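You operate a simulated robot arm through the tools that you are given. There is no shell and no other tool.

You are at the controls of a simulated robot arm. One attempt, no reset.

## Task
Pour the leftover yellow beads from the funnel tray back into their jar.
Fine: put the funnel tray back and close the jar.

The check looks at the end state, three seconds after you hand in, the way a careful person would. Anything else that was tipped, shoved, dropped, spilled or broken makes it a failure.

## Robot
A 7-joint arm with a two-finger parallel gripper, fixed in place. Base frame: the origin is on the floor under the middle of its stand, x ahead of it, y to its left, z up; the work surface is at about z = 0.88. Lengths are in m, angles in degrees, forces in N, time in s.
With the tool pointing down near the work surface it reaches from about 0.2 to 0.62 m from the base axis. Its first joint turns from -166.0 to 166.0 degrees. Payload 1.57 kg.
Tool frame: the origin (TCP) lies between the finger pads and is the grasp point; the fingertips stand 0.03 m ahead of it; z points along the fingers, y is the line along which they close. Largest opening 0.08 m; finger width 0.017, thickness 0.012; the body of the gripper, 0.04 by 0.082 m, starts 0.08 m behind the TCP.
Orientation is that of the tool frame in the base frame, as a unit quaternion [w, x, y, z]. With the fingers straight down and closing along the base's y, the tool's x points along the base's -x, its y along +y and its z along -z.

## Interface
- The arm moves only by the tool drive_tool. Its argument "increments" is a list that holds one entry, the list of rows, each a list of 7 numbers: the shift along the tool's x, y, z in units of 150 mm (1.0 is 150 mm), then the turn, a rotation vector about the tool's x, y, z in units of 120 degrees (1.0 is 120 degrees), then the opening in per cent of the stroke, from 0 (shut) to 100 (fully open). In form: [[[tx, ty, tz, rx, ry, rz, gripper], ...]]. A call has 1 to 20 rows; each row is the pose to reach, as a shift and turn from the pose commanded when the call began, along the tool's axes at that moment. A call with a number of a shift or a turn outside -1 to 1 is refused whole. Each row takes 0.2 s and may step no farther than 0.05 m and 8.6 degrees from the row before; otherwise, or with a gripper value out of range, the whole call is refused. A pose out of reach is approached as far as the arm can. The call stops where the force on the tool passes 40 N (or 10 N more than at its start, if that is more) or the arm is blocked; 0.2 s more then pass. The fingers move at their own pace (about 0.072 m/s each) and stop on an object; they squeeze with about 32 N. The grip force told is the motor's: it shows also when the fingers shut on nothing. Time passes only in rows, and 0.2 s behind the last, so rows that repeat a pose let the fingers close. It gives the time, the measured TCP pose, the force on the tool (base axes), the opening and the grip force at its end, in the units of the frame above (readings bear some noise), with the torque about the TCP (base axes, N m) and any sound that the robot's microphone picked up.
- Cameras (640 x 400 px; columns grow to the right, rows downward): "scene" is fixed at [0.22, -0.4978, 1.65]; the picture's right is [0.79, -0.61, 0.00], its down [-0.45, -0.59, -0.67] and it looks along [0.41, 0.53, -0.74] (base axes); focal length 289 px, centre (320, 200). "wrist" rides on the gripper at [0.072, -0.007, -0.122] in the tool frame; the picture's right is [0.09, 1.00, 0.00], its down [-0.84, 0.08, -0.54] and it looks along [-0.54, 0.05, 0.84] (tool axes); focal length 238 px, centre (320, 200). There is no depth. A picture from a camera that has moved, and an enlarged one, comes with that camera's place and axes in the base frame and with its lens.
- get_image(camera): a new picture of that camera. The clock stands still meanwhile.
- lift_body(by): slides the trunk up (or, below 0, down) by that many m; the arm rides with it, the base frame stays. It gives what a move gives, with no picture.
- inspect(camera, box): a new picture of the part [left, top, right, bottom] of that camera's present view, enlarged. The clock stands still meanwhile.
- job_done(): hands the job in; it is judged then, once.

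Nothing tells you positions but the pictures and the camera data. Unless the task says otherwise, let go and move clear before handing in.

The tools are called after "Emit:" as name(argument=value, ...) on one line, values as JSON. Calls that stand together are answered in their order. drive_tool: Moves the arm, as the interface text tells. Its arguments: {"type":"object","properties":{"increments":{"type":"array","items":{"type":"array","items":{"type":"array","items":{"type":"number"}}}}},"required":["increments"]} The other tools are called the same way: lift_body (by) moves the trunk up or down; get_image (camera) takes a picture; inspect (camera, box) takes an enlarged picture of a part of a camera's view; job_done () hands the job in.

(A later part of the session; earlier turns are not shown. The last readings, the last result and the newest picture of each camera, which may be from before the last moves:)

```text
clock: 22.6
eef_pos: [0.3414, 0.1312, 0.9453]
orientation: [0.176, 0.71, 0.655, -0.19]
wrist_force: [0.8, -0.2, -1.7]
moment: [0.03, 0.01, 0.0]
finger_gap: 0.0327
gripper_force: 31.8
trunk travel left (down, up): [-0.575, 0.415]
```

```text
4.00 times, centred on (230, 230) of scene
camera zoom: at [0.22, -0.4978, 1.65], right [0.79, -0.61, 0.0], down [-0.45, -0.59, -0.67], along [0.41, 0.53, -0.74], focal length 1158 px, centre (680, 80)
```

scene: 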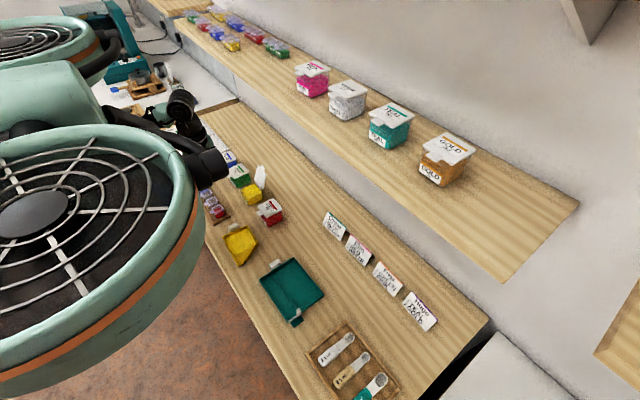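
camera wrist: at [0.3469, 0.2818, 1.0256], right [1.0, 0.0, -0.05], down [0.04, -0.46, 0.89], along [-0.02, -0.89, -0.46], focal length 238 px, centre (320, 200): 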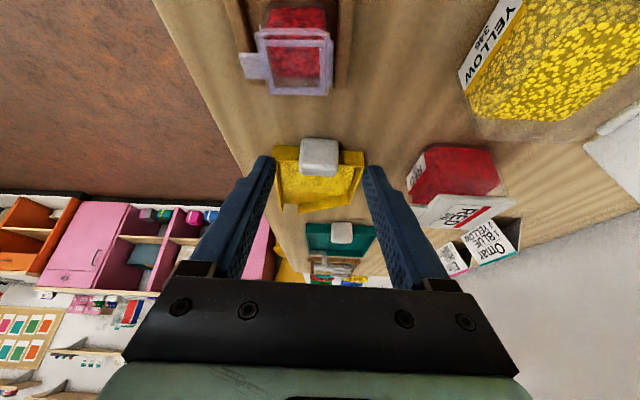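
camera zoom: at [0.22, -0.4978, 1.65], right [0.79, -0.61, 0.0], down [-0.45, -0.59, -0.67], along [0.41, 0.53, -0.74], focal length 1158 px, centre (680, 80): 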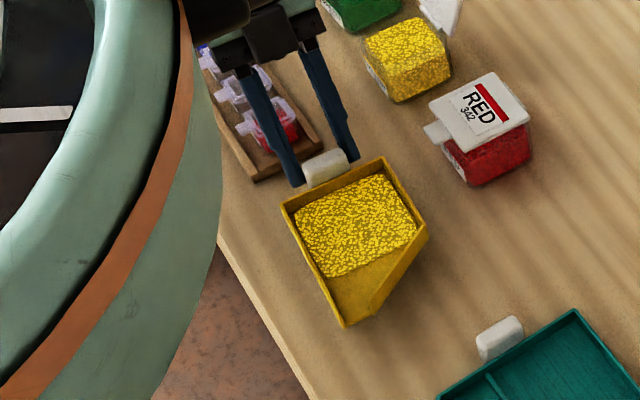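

The tray is lifted level and rigid in the grip. I'll raise it further and tip the spout up slightly so nothing can slide out on the way.

Emit:
drive_tool(increments=[[[-0.04, 0, -0.0693, 0, -0.008, 0, 0], [-0.1, 0, -0.1732, 0, -0.016, 0, 0], [-0.16, 0, -0.277, 0, -0.025, 0, 0], [-0.22, 0, -0.381, 0, -0.033, 0, 0], [-0.28, 0, -0.485, 0, -0.042, 0, 0], [-0.34, 0, -0.589, 0, -0.05, 0, 0], [-0.39, 0, -0.675, 0, -0.05, 0, 0], [-0.41, 0, -0.71, 0, -0.05, 0, 0]]])

Emit:
get_image(camera="wrist")

Emit:
get_image(camera="scene")

```text
clock: 24.4
eef_pos: [0.3419, 0.1306, 1.0676]
orientation: [0.21, 0.699, 0.644, -0.228]
wrist_force: [-0.4, -0.6, -0.9]
moment: [0.03, -0.01, 0.0]
finger_gap: 0.0331
gripper_force: 32.3
trunk travel left (down, up): [-0.575, 0.415]
```

```text
taken
camera wrist: at [0.3455, 0.2619, 1.1237], right [1.0, -0.01, -0.05], down [0.05, -0.36, 0.93], along [-0.03, -0.93, -0.36], focal length 238 px, centre (320, 200)
```

wrist: 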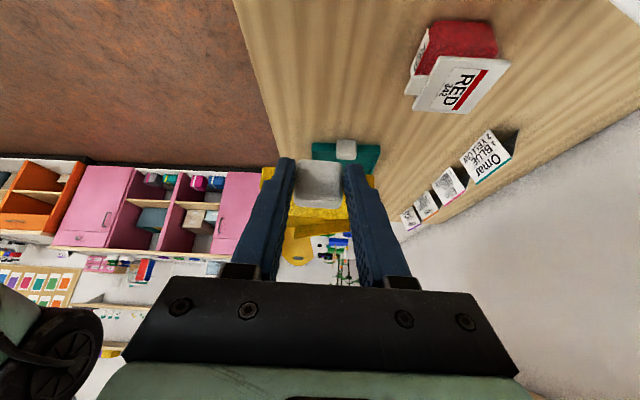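

```text
taken
```

scene: 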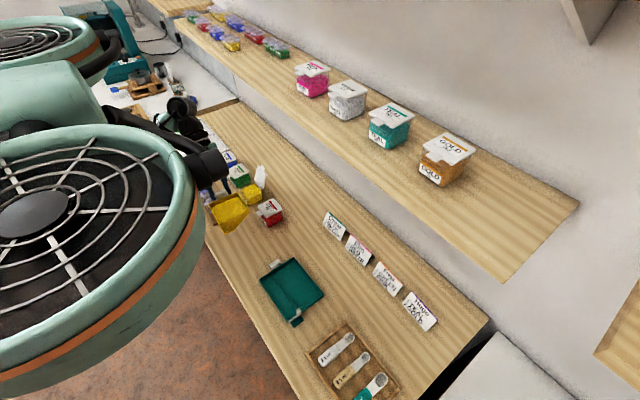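

The tray is high and clear, spout tipped up about 6°. I'll now swing it about the vertical toward the jar, stopping halfway to check.

Emit:
drive_tool(increments=[[[0.0232, -0.0169, -0.026, -0.0233, 0, -0.032, 0], [0.0463, -0.0337, -0.052, -0.0466, 0, -0.0641, 0], [0.0695, -0.0506, -0.078, -0.0698, 0, -0.0961, 0], [0.0926, -0.0674, -0.104, -0.0931, 0, -0.1281, 0], [0.1158, -0.0843, -0.13, -0.1164, 0, -0.1601, 0], [0.1389, -0.1011, -0.156, -0.1397, 0, -0.1922, 0], [0.1621, -0.118, -0.182, -0.1629, 0, -0.2242, 0], [0.1852, -0.1348, -0.208, -0.1862, 0, -0.2562, 0], [0.2084, -0.1517, -0.234, -0.2095, 0, -0.2882, 0], [0.2315, -0.1685, -0.26, -0.2328, 0, -0.3203, 0]]])

Emit:
get_image(camera="wrist")

Emit:
get_image(camera="scene")

```text
clock: 26.6
eef_pos: [0.3184, 0.1845, 1.0786]
orientation: [0.284, 0.38, 0.872, -0.124]
wrist_force: [-0.2, -0.3, -0.6]
moment: [0.0, 0.03, 0.0]
finger_gap: 0.0328
gripper_force: 31.8
trunk travel left (down, up): [-0.575, 0.415]
```

```text
taken
camera wrist: at [0.2265, 0.2764, 1.1348], right [0.68, 0.73, -0.05], down [0.3, -0.21, 0.93], along [0.67, -0.65, -0.36], focal length 238 px, centre (320, 200)
```

wrist: 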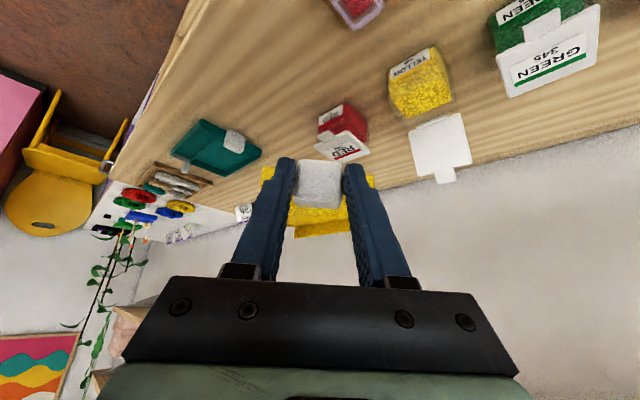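

```text
taken
```

scene: 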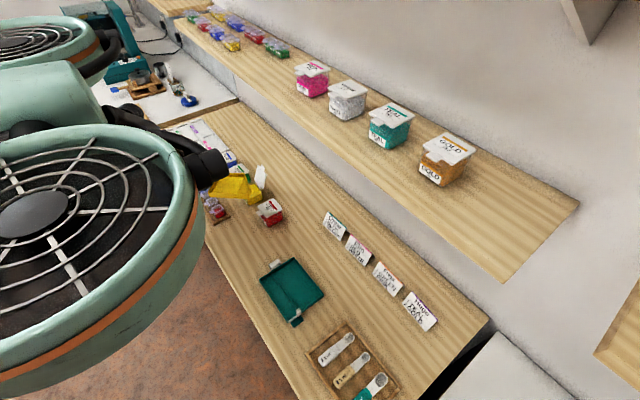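

Halfway round, nothing has been disturbed and the beads are still in the tray. I'll continue the swing so the spout points at the jar from the robot's side.

Emit:
drive_tool(increments=[[[0.0229, 0.0145, -0.0259, -0.0233, 0, -0.032, 0], [0.0458, 0.0291, -0.0519, -0.0465, 0, -0.064, 0], [0.0687, 0.0436, -0.0778, -0.0698, 0, -0.0961, 0], [0.0916, 0.0581, -0.1037, -0.0931, 0, -0.1281, 0], [0.1145, 0.0727, -0.1297, -0.1164, 0, -0.1601, 0], [0.1374, 0.0872, -0.1556, -0.1396, 0, -0.1921, 0], [0.1603, 0.1017, -0.1815, -0.1629, 0, -0.2241, 0], [0.1832, 0.1162, -0.2074, -0.1862, 0, -0.2562, 0], [0.2061, 0.1308, -0.2334, -0.2094, 0, -0.2882, 0], [0.229, 0.1453, -0.2593, -0.2327, 0, -0.3202, 0]]])

Emit:
get_image(camera="wrist")

Emit:
get_image(camera="scene")

Emit:
inspect(camera="scene", box=[190, 120, 310, 240])

```text
clock: 28.8
eef_pos: [0.3014, 0.2363, 1.0902]
orientation: [0.31, -0.005, 0.951, 0.002]
wrist_force: [-0.1, 0.4, -1.4]
moment: [-0.02, 0.03, -0.02]
finger_gap: 0.0329
gripper_force: 32.1
trunk travel left (down, up): [-0.575, 0.415]
```

```text
taken
camera wrist: at [0.1719, 0.2293, 1.1463], right [-0.08, 0.99, -0.05], down [0.36, 0.08, 0.93], along [0.93, 0.06, -0.36], focal length 238 px, centre (320, 200)
```

wrist: 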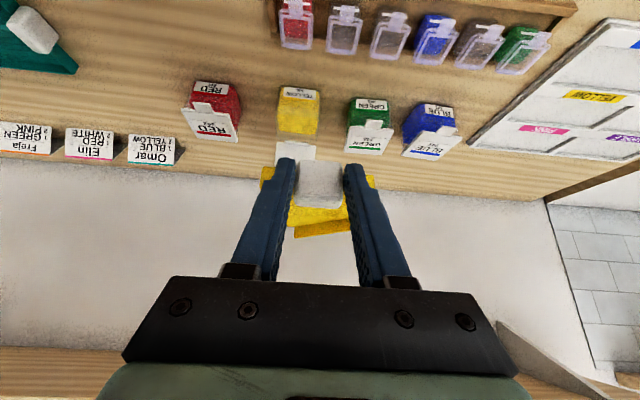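

```text
taken
```

scene: 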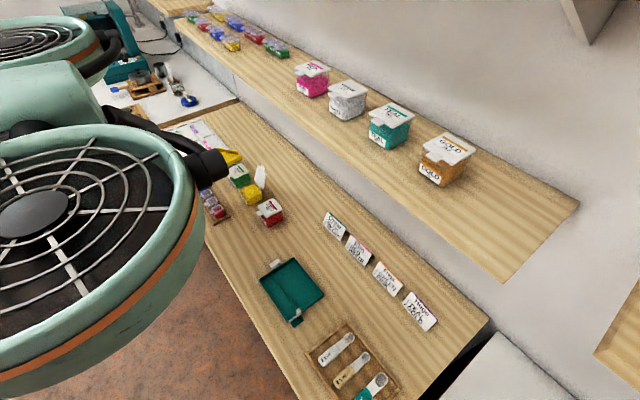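

```text
3.33 times, centred on (250, 180) of scene
camera zoom: at [0.22, -0.4978, 1.65], right [0.79, -0.61, 0.0], down [-0.45, -0.59, -0.67], along [0.41, 0.53, -0.74], focal length 965 px, centre (553, 267)
```

zoom: 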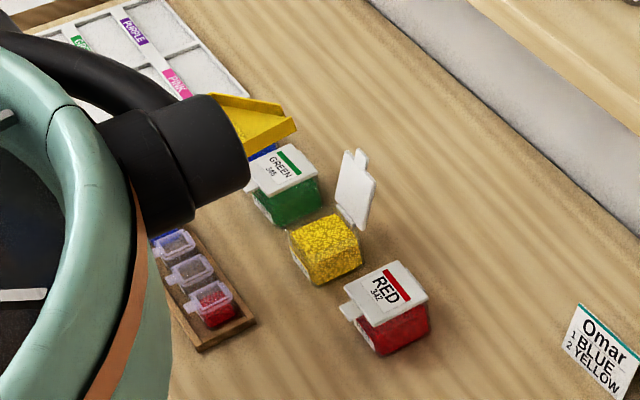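

The spout is now above the jar, pointing away from the robot. I'll zoom in to check where the spout lip really is against my estimate of (0.452, 0.208, 1.073).

Emit:
inspect(camera="scene", box=[220, 130, 280, 180])

Emit:
inspect(camera="wrist", box=[240, 70, 400, 260])

```text
8.00 times, centred on (250, 155) of scene
camera zoom: at [0.22, -0.4978, 1.65], right [0.79, -0.61, 0.0], down [-0.45, -0.59, -0.67], along [0.41, 0.53, -0.74], focal length 2315 px, centre (880, 560)
```

zoom: 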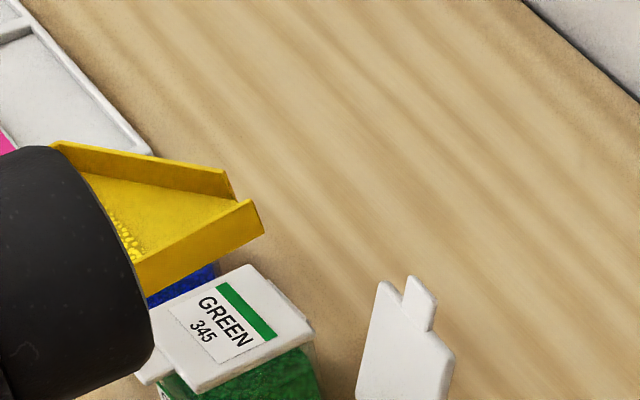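

```text
2.11 times, centred on (320, 165) of wrist
camera zoom: at [0.1719, 0.2293, 1.1463], right [-0.08, 0.99, -0.05], down [0.36, 0.08, 0.93], along [0.93, 0.06, -0.36], focal length 502 px, centre (320, 274)
```

zoom: 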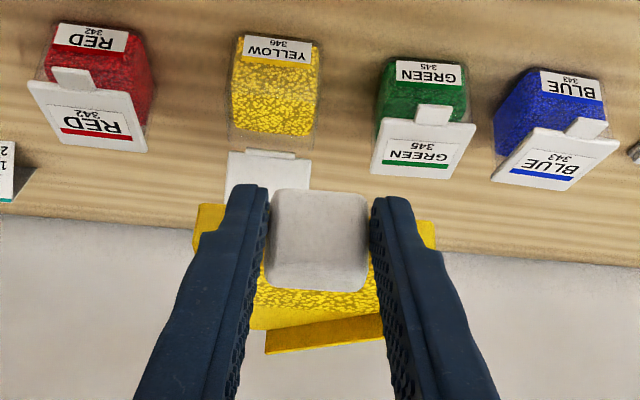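

The lip is within 2–3 mm of my estimate, so I have its offset from the tool. I'll bring the lip down to about 2 cm above the jar rim, near its centre, with only a 10° tilt.

Emit:
drive_tool(increments=[[[0.0456, 0.001, 0.0708, 0, 0.0222, 0, 0], [0.0911, 0.003, 0.1416, 0, 0.0444, 0, 0], [0.1367, 0.004, 0.2124, 0, 0.0667, 0, 0], [0.1822, 0.005, 0.2831, 0, 0.0889, 0, 0], [0.2278, 0.007, 0.3539, 0, 0.1111, 0, 0], [0.2733, 0.008, 0.4247, 0, 0.1333, 0, 0]]])

Emit:
get_image(camera="wrist")

Emit:
inspect(camera="scene", box=[215, 145, 285, 205])

```text
clock: 30.1
eef_pos: [0.3065, 0.2366, 1.0158]
orientation: [0.174, -0.003, 0.985, 0.0]
wrist_force: [-0.4, 0.6, -0.6]
moment: [0.0, 0.03, -0.03]
finger_gap: 0.033
gripper_force: 32.0
trunk travel left (down, up): [-0.575, 0.415]
```

```text
taken
camera wrist: at [0.1973, 0.2308, 1.1039], right [-0.09, 1.0, -0.03], down [0.6, 0.08, 0.8], along [0.79, 0.05, -0.61], focal length 238 px, centre (320, 200)
```

wrist: 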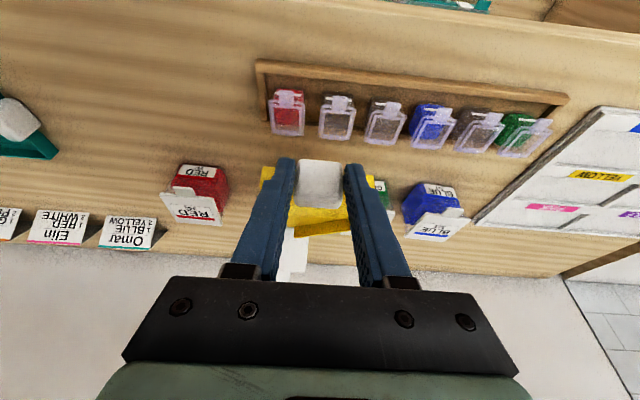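

```text
6.67 times, centred on (250, 175) of scene
camera zoom: at [0.22, -0.4978, 1.65], right [0.79, -0.61, 0.0], down [-0.45, -0.59, -0.67], along [0.41, 0.53, -0.74], focal length 1929 px, centre (787, 367)
```

zoom: 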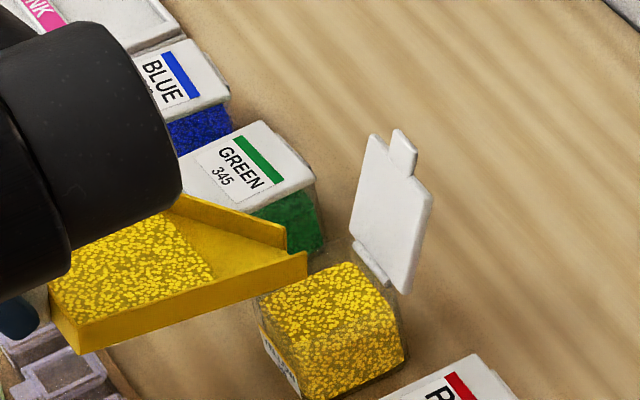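

The lip sits over the jar at about (0.448, 0.208, 0.957). I'll tilt gradually about the lip and watch for the beads to start moving.

Emit:
drive_tool(increments=[[[-0.0495, 0, -0.0507, 0, 0.0333, 0, 0], [-0.1035, 0, -0.0972, 0, 0.0667, 0, 0], [-0.1603, 0, -0.1403, 0, 0.1, 0, 0], [-0.1603, 0, -0.1403, 0, 0.1, 0, 0]]])

Emit:
inspect(camera="scene", box=[215, 145, 285, 205])

```text
clock: 31.1
eef_pos: [0.3213, 0.2374, 1.0437]
orientation: [0.07, -0.004, 0.998, 0.0]
wrist_force: [-0.1, -0.8, -0.5]
moment: [0.0, 0.0, 0.03]
finger_gap: 0.0327
gripper_force: 31.7
trunk travel left (down, up): [-0.575, 0.415]
```

```text
6.67 times, centred on (250, 175) of scene
camera zoom: at [0.22, -0.4978, 1.65], right [0.79, -0.61, 0.0], down [-0.45, -0.59, -0.67], along [0.41, 0.53, -0.74], focal length 1929 px, centre (787, 367)
```

zoom: 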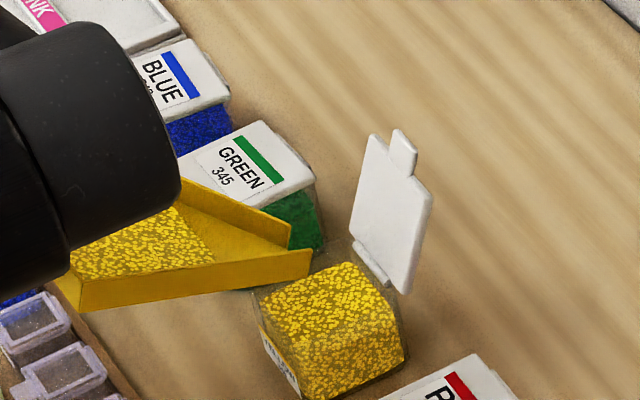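

The beads haven't moved at 22°. I'll keep tilting in small steps.

Emit:
drive_tool(increments=[[[-0.0502, 0, -0.0508, 0, 0.0333, 0, 0], [-0.104, 0, -0.0975, 0, 0.0667, 0, 0], [-0.104, 0, -0.0975, 0, 0.0667, 0, 0]]])

Emit:
inspect(camera="scene", box=[215, 145, 285, 205])

```text
clock: 31.9
eef_pos: [0.3347, 0.2378, 1.0595]
orientation: [-0.001, -0.003, 1.0, 0.0]
wrist_force: [0.1, 0.0, 0.1]
moment: [0.0, 0.02, 0.0]
finger_gap: 0.0329
gripper_force: 32.1
trunk travel left (down, up): [-0.575, 0.415]
```

```text
6.67 times, centred on (250, 175) of scene
camera zoom: at [0.22, -0.4978, 1.65], right [0.79, -0.61, 0.0], down [-0.45, -0.59, -0.67], along [0.41, 0.53, -0.74], focal length 1929 px, centre (787, 367)
```

zoom: 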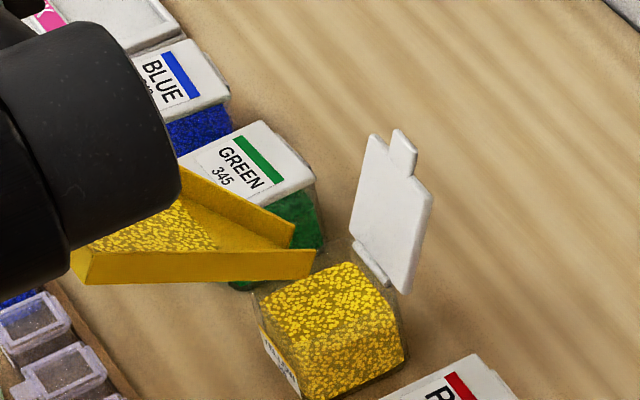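

Still no flow at 30°, and the lip is holding its place over the jar. I'll go to about 38°.

Emit:
drive_tool(increments=[[[-0.0507, 0, -0.0507, 0, 0.0333, 0, 0], [-0.0507, 0, -0.0507, 0, 0.0333, 0, 0]]])

Emit:
inspect(camera="scene", box=[215, 145, 285, 205])

```text
clock: 32.5
eef_pos: [0.3416, 0.2384, 1.0668]
orientation: [-0.034, -0.003, 0.999, -0.001]
wrist_force: [0.7, -0.2, -1.3]
moment: [0.02, -0.01, -0.01]
finger_gap: 0.0328
gripper_force: 31.8
trunk travel left (down, up): [-0.575, 0.415]
```

```text
6.67 times, centred on (250, 175) of scene
camera zoom: at [0.22, -0.4978, 1.65], right [0.79, -0.61, 0.0], down [-0.45, -0.59, -0.67], along [0.41, 0.53, -0.74], focal length 1929 px, centre (787, 367)
```

zoom: 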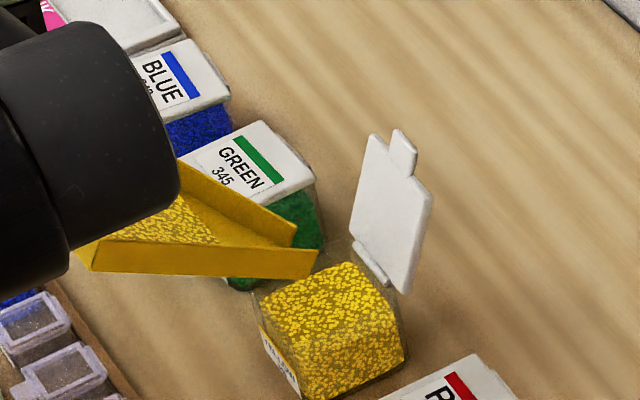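

No flow yet at 34°, so I'll continue to 38° and hold briefly.

Emit:
drive_tool(increments=[[[-0.05, 0, -0.0505, 0, 0.0333, 0, 0], [-0.05, 0, -0.0505, 0, 0.0333, 0, 0]]])

Emit:
inspect(camera="scene", box=[215, 145, 285, 205])

Emit:
get_image(camera="wrist")

```text
clock: 33.1
eef_pos: [0.3508, 0.2381, 1.0751]
orientation: [-0.07, -0.003, 0.998, -0.001]
wrist_force: [0.2, -0.3, 0.1]
moment: [0.0, 0.04, 0.0]
finger_gap: 0.0331
gripper_force: 32.1
trunk travel left (down, up): [-0.575, 0.415]
```

```text
6.67 times, centred on (250, 175) of scene
camera zoom: at [0.22, -0.4978, 1.65], right [0.79, -0.61, 0.0], down [-0.45, -0.59, -0.67], along [0.41, 0.53, -0.74], focal length 1929 px, centre (787, 367)
```

zoom: 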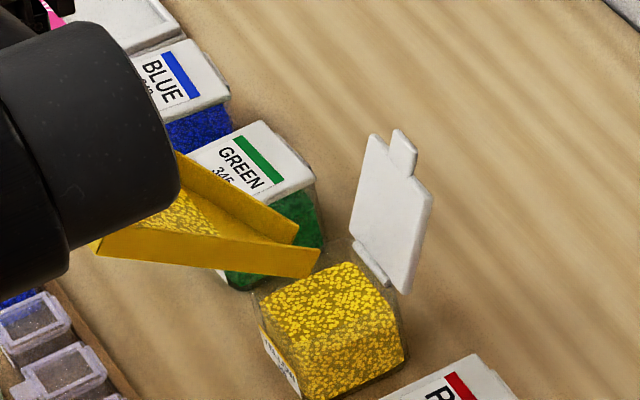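

```text
taken
camera wrist: at [0.297, 0.2319, 1.2038], right [-0.1, 1.0, 0.01], down [0.9, 0.08, 0.42], along [0.42, 0.05, -0.91], focal length 238 px, centre (320, 200)
```

wrist: 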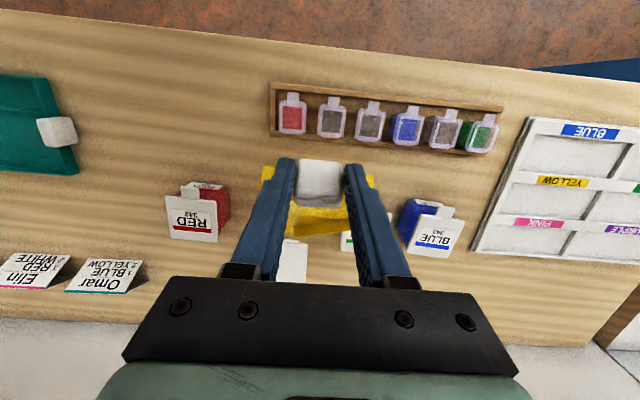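

Still static at 38°. I'll step on to 42° and then 46°, keeping the lip from drifting forward.

Emit:
drive_tool(increments=[[[-0.037, 0, -0.049, 0, 0.0333, 0, 0], [-0.037, 0, -0.049, 0, 0.0333, 0, 0]]])

Emit:
inspect(camera="scene", box=[215, 145, 285, 205])

```text
clock: 33.8
eef_pos: [0.3569, 0.239, 1.0813]
orientation: [-0.103, -0.002, 0.995, 0.0]
wrist_force: [-0.1, -0.2, 0.0]
moment: [-0.01, 0.0, 0.0]
finger_gap: 0.033
gripper_force: 31.8
trunk travel left (down, up): [-0.575, 0.415]
```

```text
6.67 times, centred on (250, 175) of scene
camera zoom: at [0.22, -0.4978, 1.65], right [0.79, -0.61, 0.0], down [-0.45, -0.59, -0.67], along [0.41, 0.53, -0.74], focal length 1929 px, centre (787, 367)
```

zoom: 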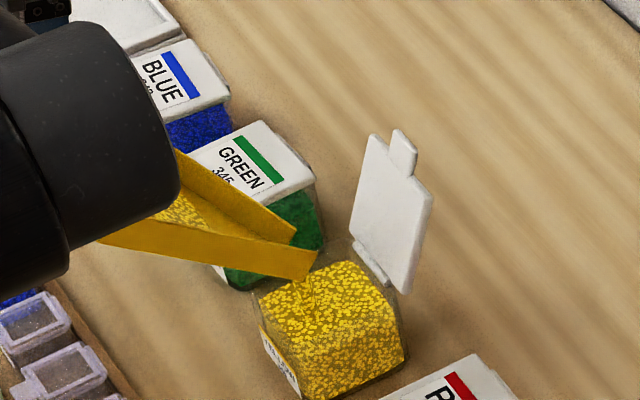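

Beads have started to trickle from the lip into the jar at 42°. I'll hold this pose and let them run.

Emit:
drive_tool(increments=[[[0, 0, 0, 0, 0, 0, 0], [0, 0, 0, 0, 0, 0, 0], [0, 0, 0, 0, 0, 0, 0]]])

Emit:
inspect(camera="scene", box=[215, 145, 285, 205])

```text
clock: 34.5
eef_pos: [0.3572, 0.2385, 1.0813]
orientation: [-0.105, -0.003, 0.995, 0.0]
wrist_force: [0.2, -0.7, 0.7]
moment: [0.02, 0.0, -0.05]
finger_gap: 0.0327
gripper_force: 31.8
trunk travel left (down, up): [-0.575, 0.415]
```

```text
6.67 times, centred on (250, 175) of scene
camera zoom: at [0.22, -0.4978, 1.65], right [0.79, -0.61, 0.0], down [-0.45, -0.59, -0.67], along [0.41, 0.53, -0.74], focal length 1929 px, centre (787, 367)
```

zoom: 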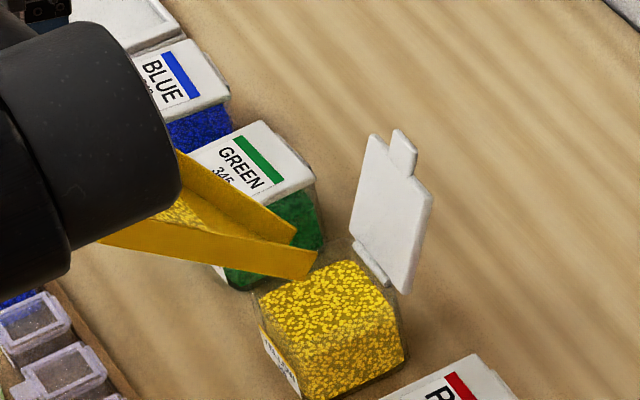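

The trickle stopped, so flow depends on tilt. I'll check the tray's contents from the wrist camera, then tilt a little more.

Emit:
inspect(camera="wrist", box=[240, 140, 400, 290])

Emit:
drive_tool(increments=[[[-0.0265, 0, -0.0235, 0, 0.01667, 0, 0], [-0.0535, 0, -0.0465, 0, 0.0333, 0, 0], [-0.0535, 0, -0.0465, 0, 0.0333, 0, 0]]])

Emit:
inspect(camera="scene", box=[215, 145, 285, 205])

Emit:
inspect(camera="wrist", box=[240, 140, 400, 290])

```text
2.67 times, centred on (320, 215) of wrist
camera zoom: at [0.3123, 0.232, 1.2134], right [-0.1, 1.0, 0.02], down [0.93, 0.08, 0.36], along [0.35, 0.05, -0.93], focal length 636 px, centre (320, 160)
```

zoom: 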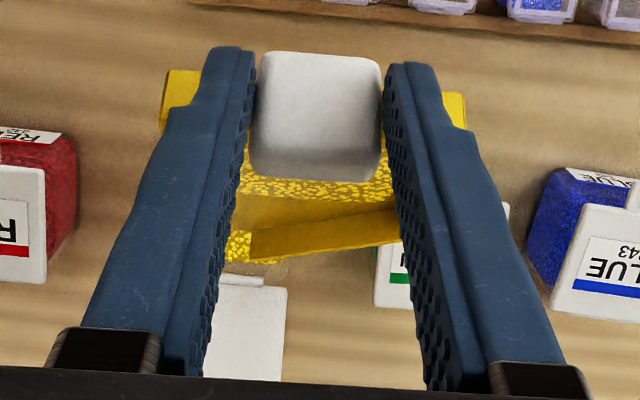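

```text
clock: 35.4
eef_pos: [0.3659, 0.2381, 1.0858]
orientation: [-0.139, -0.003, 0.99, 0.0]
wrist_force: [0.5, -0.3, -0.9]
moment: [-0.02, 0.03, 0.03]
finger_gap: 0.0328
gripper_force: 32.4
trunk travel left (down, up): [-0.575, 0.415]
```

```text
6.67 times, centred on (250, 175) of scene
camera zoom: at [0.22, -0.4978, 1.65], right [0.79, -0.61, 0.0], down [-0.45, -0.59, -0.67], along [0.41, 0.53, -0.74], focal length 1929 px, centre (787, 367)
```

zoom: 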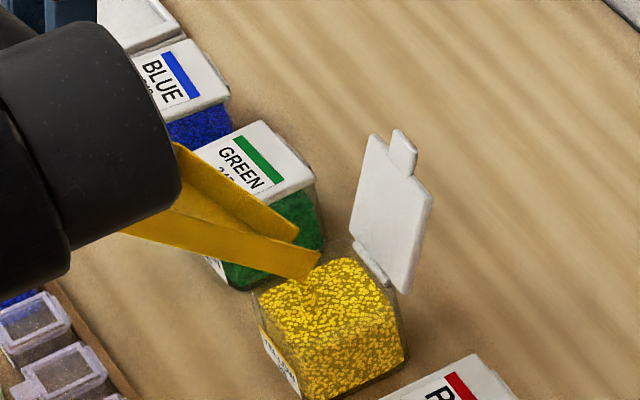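

```text
2.67 times, centred on (320, 215) of wrist
camera zoom: at [0.3313, 0.2319, 1.2219], right [-0.09, 1.0, 0.02], down [0.95, 0.08, 0.29], along [0.29, 0.05, -0.96], focal length 636 px, centre (320, 160)
```

zoom: 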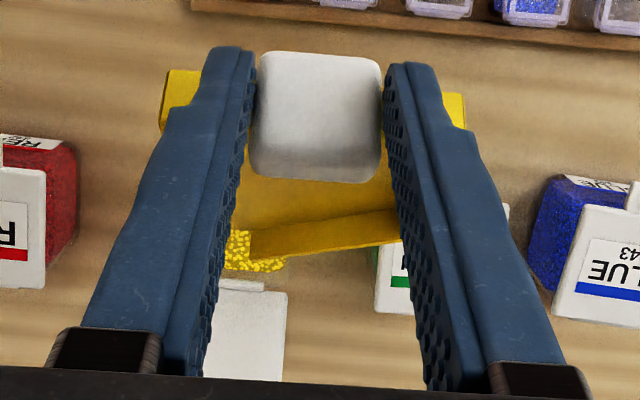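

The bead layer in the tray is gone from view, and the jar's level has risen. I'll hold a moment, then tilt slightly more to be sure everything drains.

Emit:
drive_tool(increments=[[[0, 0, 0, 0, 0, 0, 0], [0, 0, 0, 0, 0, 0, 0], [0, 0, 0, 0, 0, 0, 0], [0, 0, 0, 0, 0, 0, 0]]])

Emit:
inspect(camera="scene", box=[215, 145, 285, 205])

Emit:
inspect(camera="wrist", box=[260, 180, 340, 260])

```text
clock: 36.4
eef_pos: [0.3653, 0.2373, 1.0863]
orientation: [-0.139, -0.002, 0.99, 0.0]
wrist_force: [-0.6, 1.3, -0.1]
moment: [0.0, 0.01, 0.02]
finger_gap: 0.033
gripper_force: 31.7
trunk travel left (down, up): [-0.575, 0.415]
```

```text
6.67 times, centred on (250, 175) of scene
camera zoom: at [0.22, -0.4978, 1.65], right [0.79, -0.61, 0.0], down [-0.45, -0.59, -0.67], along [0.41, 0.53, -0.74], focal length 1929 px, centre (787, 367)
```

zoom: 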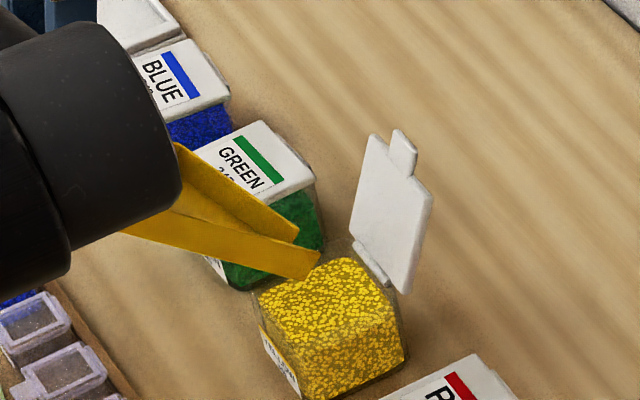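

```text
5.00 times, centred on (300, 220) of wrist
camera zoom: at [0.3312, 0.2319, 1.2219], right [-0.09, 1.0, 0.03], down [0.95, 0.08, 0.29], along [0.29, 0.05, -0.96], focal length 1192 px, centre (420, 100)
```

zoom: 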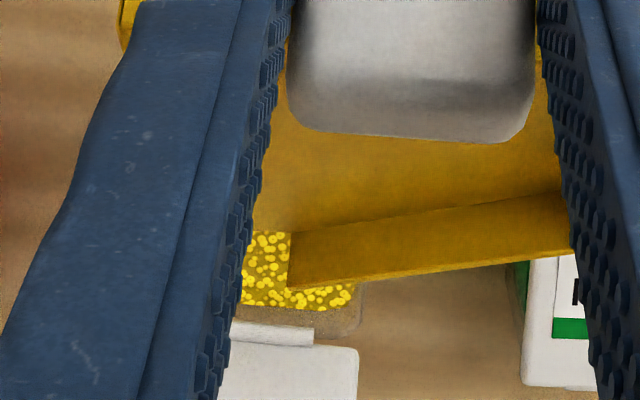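

The tray floor I can see is bare and the stream has stopped. I'll tilt a bit further to about 54° and hold, to clear any last beads.

Emit:
drive_tool(increments=[[[-0.022, 0, -0.0247, 0, 0.01667, 0, 0], [-0.0435, 0, -0.0493, 0, 0.0333, 0, 0], [-0.067, 0, -0.0717, 0, 0.05, 0, 0], [-0.091, 0, -0.094, 0, 0.0667, 0, 0], [-0.091, 0, -0.094, 0, 0.0667, 0, 0], [-0.091, 0, -0.094, 0, 0.0667, 0, 0], [-0.091, 0, -0.094, 0, 0.0667, 0, 0]]])

Emit:
inspect(camera="scene", box=[215, 145, 285, 205])

Emit:
get_image(camera="wrist")

```text
clock: 38.0
eef_pos: [0.3839, 0.2378, 1.0949]
orientation: [-0.208, -0.003, 0.978, -0.001]
wrist_force: [-0.3, -0.3, -1.1]
moment: [0.02, 0.05, 0.01]
finger_gap: 0.0328
gripper_force: 32.2
trunk travel left (down, up): [-0.575, 0.415]
```

```text
6.67 times, centred on (250, 175) of scene
camera zoom: at [0.22, -0.4978, 1.65], right [0.79, -0.61, 0.0], down [-0.45, -0.59, -0.67], along [0.41, 0.53, -0.74], focal length 1929 px, centre (787, 367)
```

zoom: 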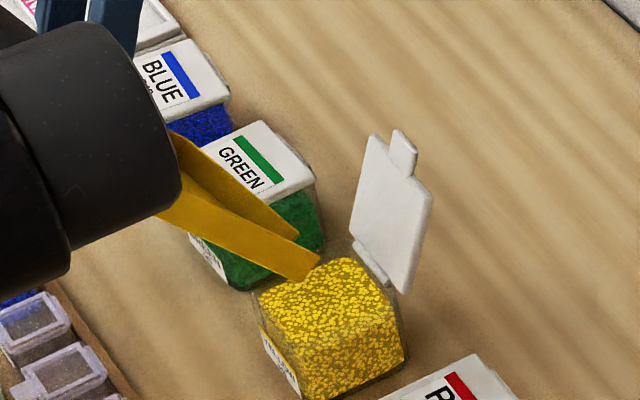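

```text
taken
camera wrist: at [0.3679, 0.2326, 1.2347], right [-0.09, 1.0, 0.04], down [0.98, 0.08, 0.16], along [0.15, 0.05, -0.99], focal length 238 px, centre (320, 200)
```

wrist: 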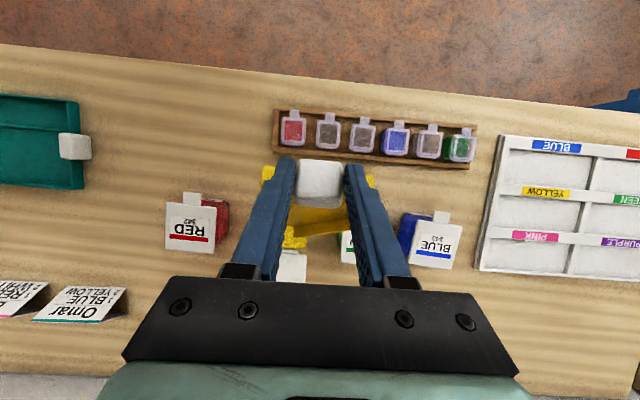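

Nothing more comes out, and no beads are on the bench. I'll level the tray, raising the lip away from the jar.

Emit:
drive_tool(increments=[[[0.0544, -0.001, 0.028, 0, -0.0556, 0, 0], [0.1089, -0.002, 0.0561, 0, -0.1111, 0, 0], [0.1633, -0.003, 0.0841, 0, -0.1667, 0, 0], [0.2178, -0.004, 0.1121, 0, -0.2222, 0, 0], [0.2722, -0.005, 0.1402, 0, -0.2778, 0, 0], [0.3267, -0.006, 0.1682, 0, -0.3333, 0, 0], [0.3811, -0.008, 0.1962, 0, -0.3889, 0, 0], [0.4356, -0.009, 0.2243, 0, -0.4444, 0, 0], [0.49, -0.01, 0.2523, 0, -0.5, 0, 0]]])

Emit:
inspect(camera="scene", box=[190, 120, 310, 240])

Emit:
inspect(camera="wrist", box=[240, 70, 400, 260])

```text
clock: 40.0
eef_pos: [0.3004, 0.2352, 1.0901]
orientation: [0.31, -0.003, 0.951, 0.001]
wrist_force: [-0.2, 0.1, -0.6]
moment: [-0.02, 0.06, 0.0]
finger_gap: 0.0328
gripper_force: 31.4
trunk travel left (down, up): [-0.575, 0.415]
```

```text
3.33 times, centred on (250, 180) of scene
camera zoom: at [0.22, -0.4978, 1.65], right [0.79, -0.61, 0.0], down [-0.45, -0.59, -0.67], along [0.41, 0.53, -0.74], focal length 965 px, centre (553, 267)
```

zoom: 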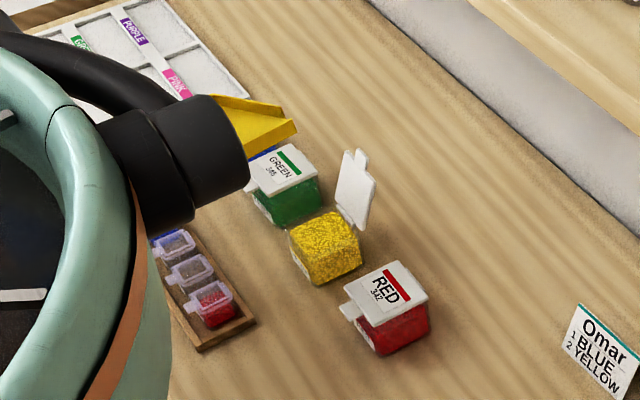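

```text
2.11 times, centred on (320, 165) of wrist
camera zoom: at [0.1711, 0.2296, 1.1454], right [-0.08, 1.0, -0.05], down [0.36, 0.08, 0.93], along [0.93, 0.06, -0.36], focal length 502 px, centre (320, 274)
```

zoom: 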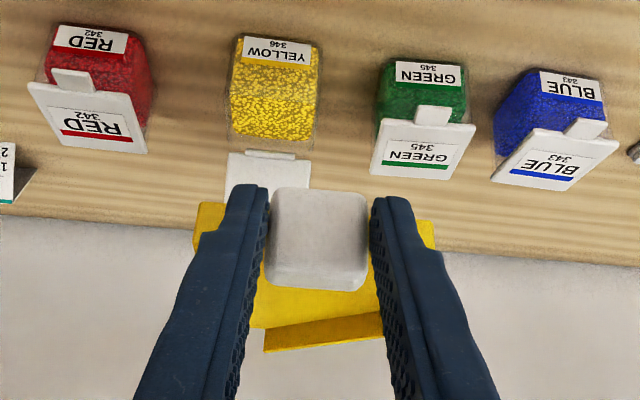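

The tray is empty, the jar's bead level is up but below the rim, and nothing spilled. I'll swing the tray back over its place.

Emit:
drive_tool(increments=[[[-0.0097, -0.0498, 0.0203, 0.0333, 0, 0.0458, 0], [-0.0194, -0.0996, 0.0406, 0.0665, 0, 0.0915, 0], [-0.0291, -0.1494, 0.0609, 0.0998, 0, 0.1373, 0], [-0.0389, -0.1991, 0.0811, 0.133, 0, 0.183, 0], [-0.0486, -0.2489, 0.1014, 0.1663, 0, 0.2288, 0], [-0.0583, -0.2987, 0.1217, 0.1995, 0, 0.2745, 0], [-0.068, -0.3485, 0.142, 0.2328, 0, 0.3203, 0], [-0.0777, -0.3983, 0.1623, 0.266, 0, 0.366, 0], [-0.0874, -0.4481, 0.1826, 0.2993, 0, 0.4118, 0], [-0.0971, -0.4979, 0.2029, 0.3325, 0, 0.4575, 0], [-0.1069, -0.5476, 0.2231, 0.3658, 0, 0.5033, 0], [-0.1166, -0.5974, 0.2434, 0.399, 0, 0.549, 0], [-0.1263, -0.6472, 0.2637, 0.4323, 0, 0.5948, 0], [-0.136, -0.697, 0.284, 0.4655, 0, 0.6405, 0]]])

Emit:
get_image(camera="wrist")

Emit:
inspect(camera="scene", box=[180, 150, 300, 270])

```text
clock: 43.0
eef_pos: [0.3426, 0.1324, 1.0675]
orientation: [0.21, 0.699, 0.644, -0.227]
wrist_force: [0.1, 0.2, -0.3]
moment: [0.04, 0.02, 0.0]
finger_gap: 0.0326
gripper_force: 31.5
trunk travel left (down, up): [-0.575, 0.415]
```

```text
taken
camera wrist: at [0.347, 0.2637, 1.1239], right [1.0, -0.01, -0.05], down [0.05, -0.36, 0.93], along [-0.03, -0.93, -0.36], focal length 238 px, centre (320, 200)
```

wrist: 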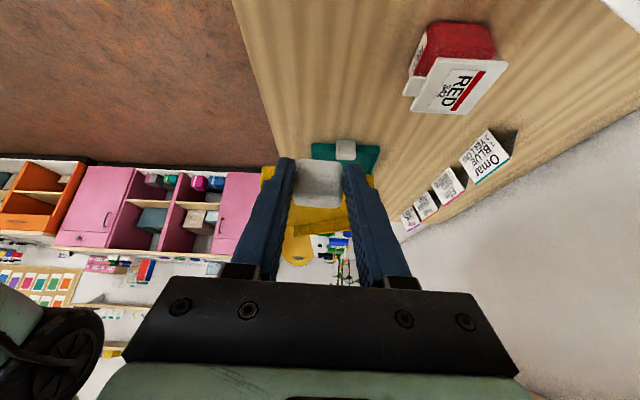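

```text
3.33 times, centred on (240, 210) of scene
camera zoom: at [0.22, -0.4978, 1.65], right [0.79, -0.61, 0.0], down [-0.45, -0.59, -0.67], along [0.41, 0.53, -0.74], focal length 965 px, centre (587, 167)
```

zoom: 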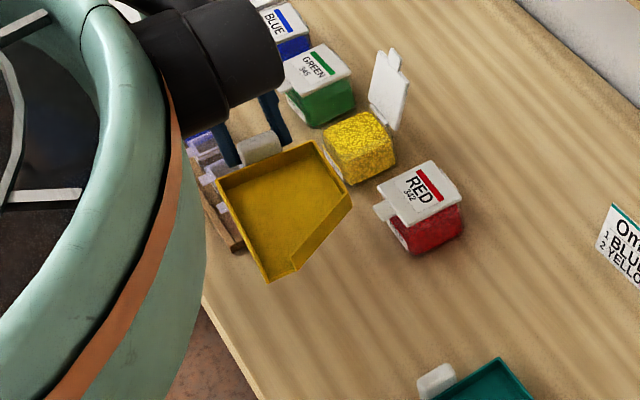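

The tray is clean. I'll lower it over its original spot, levelling it to the angle at which I picked it up and stopping 3 cm above the bench.

Emit:
drive_tool(increments=[[[0.081, -0.002, 0.111, 0, 0.0083, 0, 0], [0.161, -0.004, 0.222, 0, 0.0167, 0, 0], [0.242, -0.006, 0.334, 0, 0.025, 0, 0], [0.323, -0.008, 0.445, 0, 0.0333, 0, 0], [0.403, -0.01, 0.556, 0, 0.0417, 0, 0], [0.484, -0.0107, 0.667, 0, 0.05, 0, 0]]])

Emit:
inspect(camera="scene", box=[180, 180, 280, 280])

Emit:
inspect(camera="wrist", box=[220, 80, 420, 230])

```text
clock: 44.4
eef_pos: [0.3412, 0.1321, 0.9449]
orientation: [0.175, 0.71, 0.655, -0.189]
wrist_force: [-0.2, 0.4, -0.8]
moment: [0.02, 0.01, 0.01]
finger_gap: 0.0327
gripper_force: 32.2
trunk travel left (down, up): [-0.575, 0.415]
```

```text
4.00 times, centred on (230, 230) of scene
camera zoom: at [0.22, -0.4978, 1.65], right [0.79, -0.61, 0.0], down [-0.45, -0.59, -0.67], along [0.41, 0.53, -0.74], focal length 1158 px, centre (680, 80)
```

zoom: 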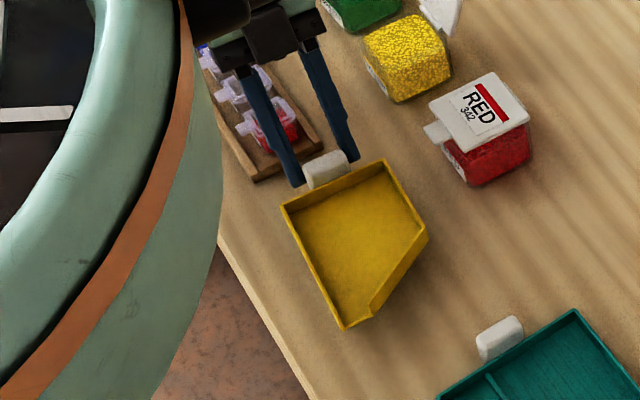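

```text
2.67 times, centred on (320, 155) of wrist
camera zoom: at [0.3453, 0.2566, 1.0133], right [1.0, 0.0, -0.04], down [0.04, -0.46, 0.89], along [-0.02, -0.89, -0.46], focal length 636 px, centre (320, 320)
```

zoom: 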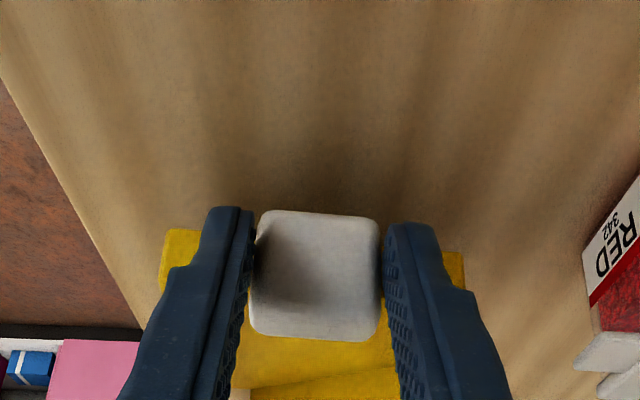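

The tray is back to almost exactly where it was when I first lifted it. I'll lower the last 3 cm gently.

Emit:
drive_tool(increments=[[[0.025, 0, 0.0433, 0, 0, 0, 0], [0.05, 0, 0.0866, 0, 0, 0, 0], [0.07, 0, 0.1212, 0, 0, 0, 0], [0.085, 0, 0.1472, 0, 0, 0, 0], [0.093, 0, 0.1611, 0, 0, 0, 0], [0.0985, 0, 0.1706, 0, 0, 0, 0]]])

Emit:
inspect(camera="scene", box=[180, 180, 280, 280])

```text
clock: 45.8
eef_pos: [0.3407, 0.1317, 0.9175]
orientation: [0.177, 0.71, 0.654, -0.191]
wrist_force: [-1.1, 0.9, 6.2]
moment: [-0.94, 0.29, -0.03]
finger_gap: 0.0326
gripper_force: 31.8
trunk travel left (down, up): [-0.575, 0.415]
```

```text
4.00 times, centred on (230, 230) of scene
camera zoom: at [0.22, -0.4978, 1.65], right [0.79, -0.61, 0.0], down [-0.45, -0.59, -0.67], along [0.41, 0.53, -0.74], focal length 1158 px, centre (680, 80)
```

zoom: 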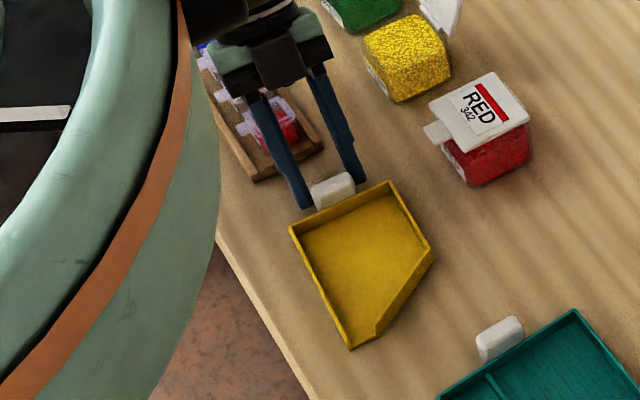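

The tray is on the bench, slightly spout-heavy (6 N contact at the spout end). I'll relieve that with a 1° back-tilt, then open the fingers just enough to free the handle.

Emit:
drive_tool(increments=[[[0.0985, 0, 0.1706, 0, -0.005, 0, 0]]])

```text
clock: 46.1
eef_pos: [0.3412, 0.133, 0.91]
orientation: [0.183, 0.713, 0.65, -0.189]
wrist_force: [-7.6, -0.2, 20.7]
moment: [-0.13, 0.7, 0.11]
finger_gap: 0.033
gripper_force: 31.3
trunk travel left (down, up): [-0.575, 0.415]
stopped in row 1: the force on the tool passed its limit at 93 N (the readings are from after the stop); the commanded pose is now the measured one
```

That was my mistake: shifts are relative to the call's start, so I pushed further down and the arm stopped on force. I'll check the tray before doing anything else.

Emit:
inspect(camera="scene", box=[180, 180, 280, 280])

Emit:
inspect(camera="wrist", box=[220, 80, 420, 230])

```text
4.00 times, centred on (230, 230) of scene
camera zoom: at [0.22, -0.4978, 1.65], right [0.79, -0.61, 0.0], down [-0.45, -0.59, -0.67], along [0.41, 0.53, -0.74], focal length 1158 px, centre (680, 80)
```

zoom: 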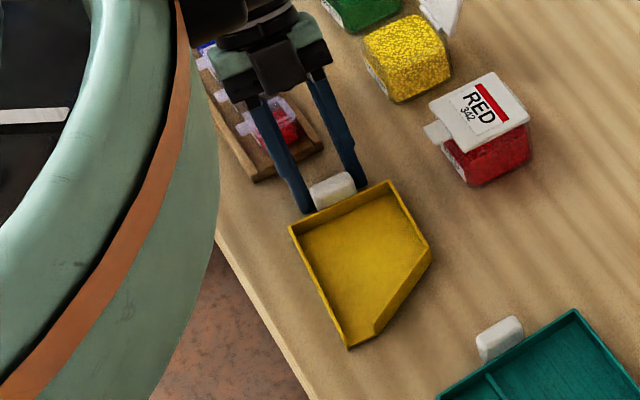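

```text
2.67 times, centred on (320, 155) of wrist
camera zoom: at [0.3438, 0.2582, 0.9774], right [1.0, -0.01, -0.03], down [0.03, -0.45, 0.89], along [-0.02, -0.89, -0.45], focal length 636 px, centre (320, 320)
```

zoom: 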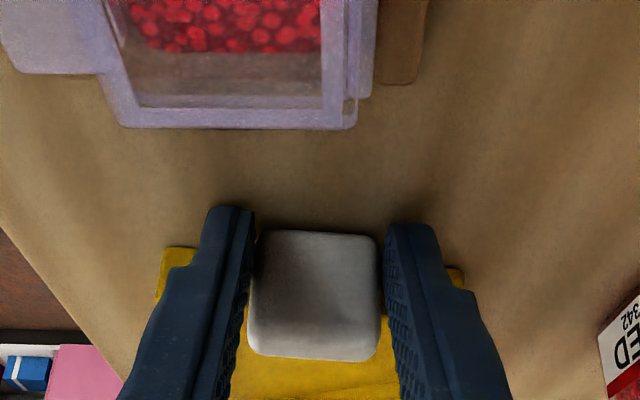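

The tray is intact and in place; the fingers just slid down about 5 mm along the handle. I'll ease up 2 mm to relieve the pressure before letting go.

Emit:
drive_tool(increments=[[[-0.0034, 0, -0.0058, 0, 0, 0, 0], [-0.0067, 0, -0.0115, 0, 0, 0, 0]]])

```text
clock: 46.7
eef_pos: [0.3412, 0.134, 0.91]
orientation: [0.185, 0.711, 0.652, -0.188]
wrist_force: [-4.6, -1.0, 12.9]
moment: [-0.08, 0.47, -0.04]
finger_gap: 0.0328
gripper_force: 32.3
trunk travel left (down, up): [-0.575, 0.415]
```

Emit:
drive_tool(increments=[[[-0.0034, 0, -0.0058, 0, 0, 0, 0], [-0.0067, 0, -0.0115, 0, 0, 0, 0]]])

Emit:
inspect(camera="scene", box=[180, 180, 280, 280])

```text
clock: 47.3
eef_pos: [0.3424, 0.1333, 0.9117]
orientation: [0.183, 0.711, 0.652, -0.188]
wrist_force: [0.0, 1.0, -0.2]
moment: [0.03, 0.02, 0.02]
finger_gap: 0.0331
gripper_force: 32.6
trunk travel left (down, up): [-0.575, 0.415]
```

```text
4.00 times, centred on (230, 230) of scene
camera zoom: at [0.22, -0.4978, 1.65], right [0.79, -0.61, 0.0], down [-0.45, -0.59, -0.67], along [0.41, 0.53, -0.74], focal length 1158 px, centre (680, 80)
```

zoom: 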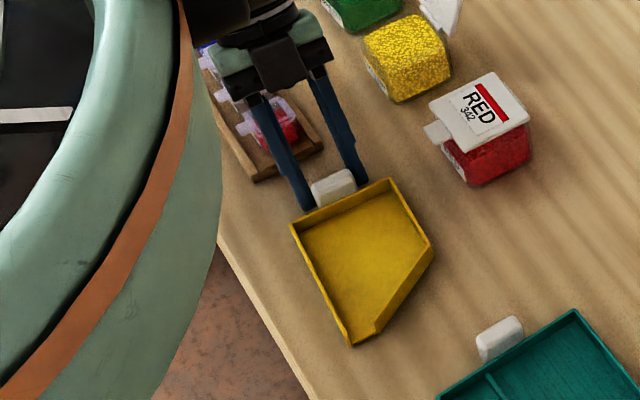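

The pressure is gone; the tray's handle end may be about 1 mm up. I'll lower 1 mm and open the fingers a little.

Emit:
drive_tool(increments=[[[0.004, 0, 0.007, 0, 0, 0, 0], [0.004, 0, 0.007, 0, 0, 0, 50], [0.004, 0, 0.007, 0, 0, 0, 58], [0.004, 0, 0.007, 0, 0, 0, 58]]])

Emit:
inspect(camera="scene", box=[180, 180, 280, 280])

Emit:
inspect(camera="wrist", box=[220, 80, 420, 230])

```text
clock: 48.3
eef_pos: [0.342, 0.1333, 0.9108]
orientation: [0.183, 0.711, 0.651, -0.189]
wrist_force: [-0.3, -0.4, 0.0]
moment: [0.01, -0.04, -0.01]
finger_gap: 0.0462
gripper_force: 0.1
trunk travel left (down, up): [-0.575, 0.415]
```

```text
4.00 times, centred on (230, 230) of scene
camera zoom: at [0.22, -0.4978, 1.65], right [0.79, -0.61, 0.0], down [-0.45, -0.59, -0.67], along [0.41, 0.53, -0.74], focal length 1158 px, centre (680, 80)
```

zoom: 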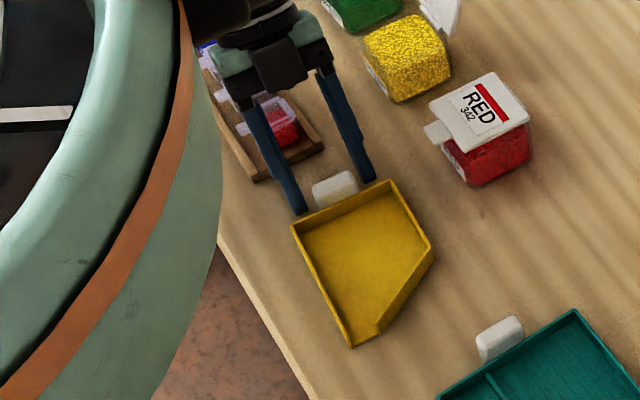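

```text
2.67 times, centred on (320, 155) of wrist
camera zoom: at [0.3449, 0.2587, 0.9782], right [1.0, 0.0, -0.03], down [0.03, -0.45, 0.89], along [-0.02, -0.89, -0.45], focal length 636 px, centre (320, 320)
```

zoom: 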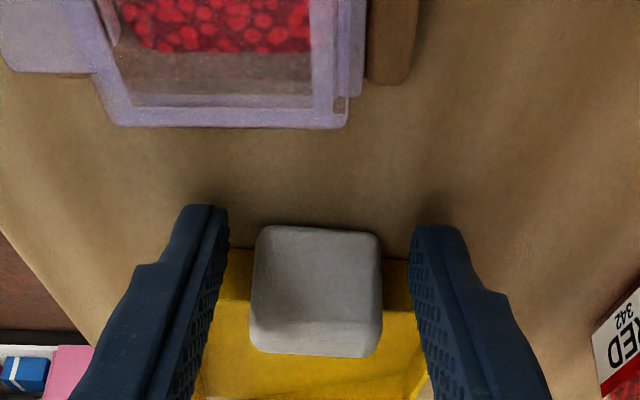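

The tray is free and sits within a millimetre or two of its original spot. I'll back the fingers out along their own direction.

Emit:
drive_tool(increments=[[[0, 0, -0.06, 0, 0, 0, 58], [0, 0, -0.15, 0, 0, 0, 58], [0, 0, -0.3, 0, 0, 0, 58], [0, 0, -0.5, 0, 0, 0, 50], [0, 0, -0.7, 0, 0, 0, 30], [0, 0, -0.9, 0, 0, 0, 10]]])

Emit:
inspect(camera="scene", box=[180, 160, 300, 280])

Emit:
get_image(camera="wrist")

```text
clock: 49.7
eef_pos: [0.3439, 0.2023, 1.0268]
orientation: [0.184, 0.711, 0.652, -0.188]
wrist_force: [0.3, -0.5, 0.0]
moment: [-0.01, -0.01, -0.03]
finger_gap: 0.0078
gripper_force: 0.1
trunk travel left (down, up): [-0.575, 0.415]
```

```text
3.33 times, centred on (240, 220) of scene
camera zoom: at [0.22, -0.4978, 1.65], right [0.79, -0.61, 0.0], down [-0.45, -0.59, -0.67], along [0.41, 0.53, -0.74], focal length 965 px, centre (587, 133)
```

zoom: 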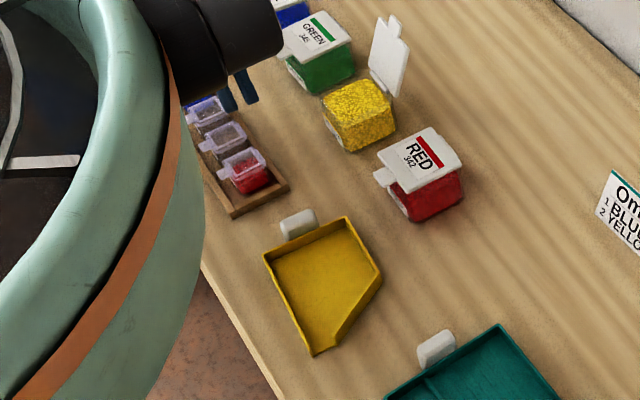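

```text
taken
camera wrist: at [0.3482, 0.3274, 1.0939], right [1.0, 0.0, -0.03], down [0.03, -0.45, 0.89], along [-0.02, -0.89, -0.45], focal length 238 px, centre (320, 200)
```

wrist: 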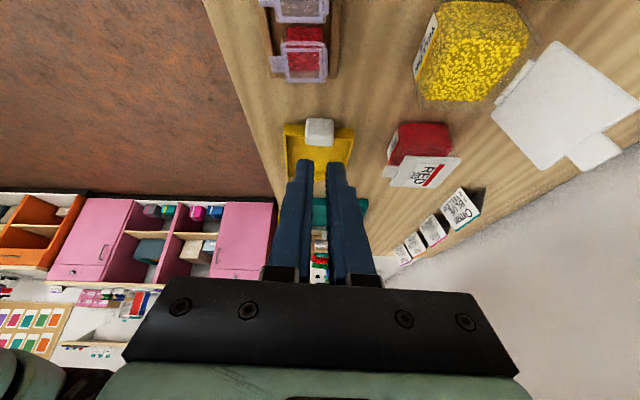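

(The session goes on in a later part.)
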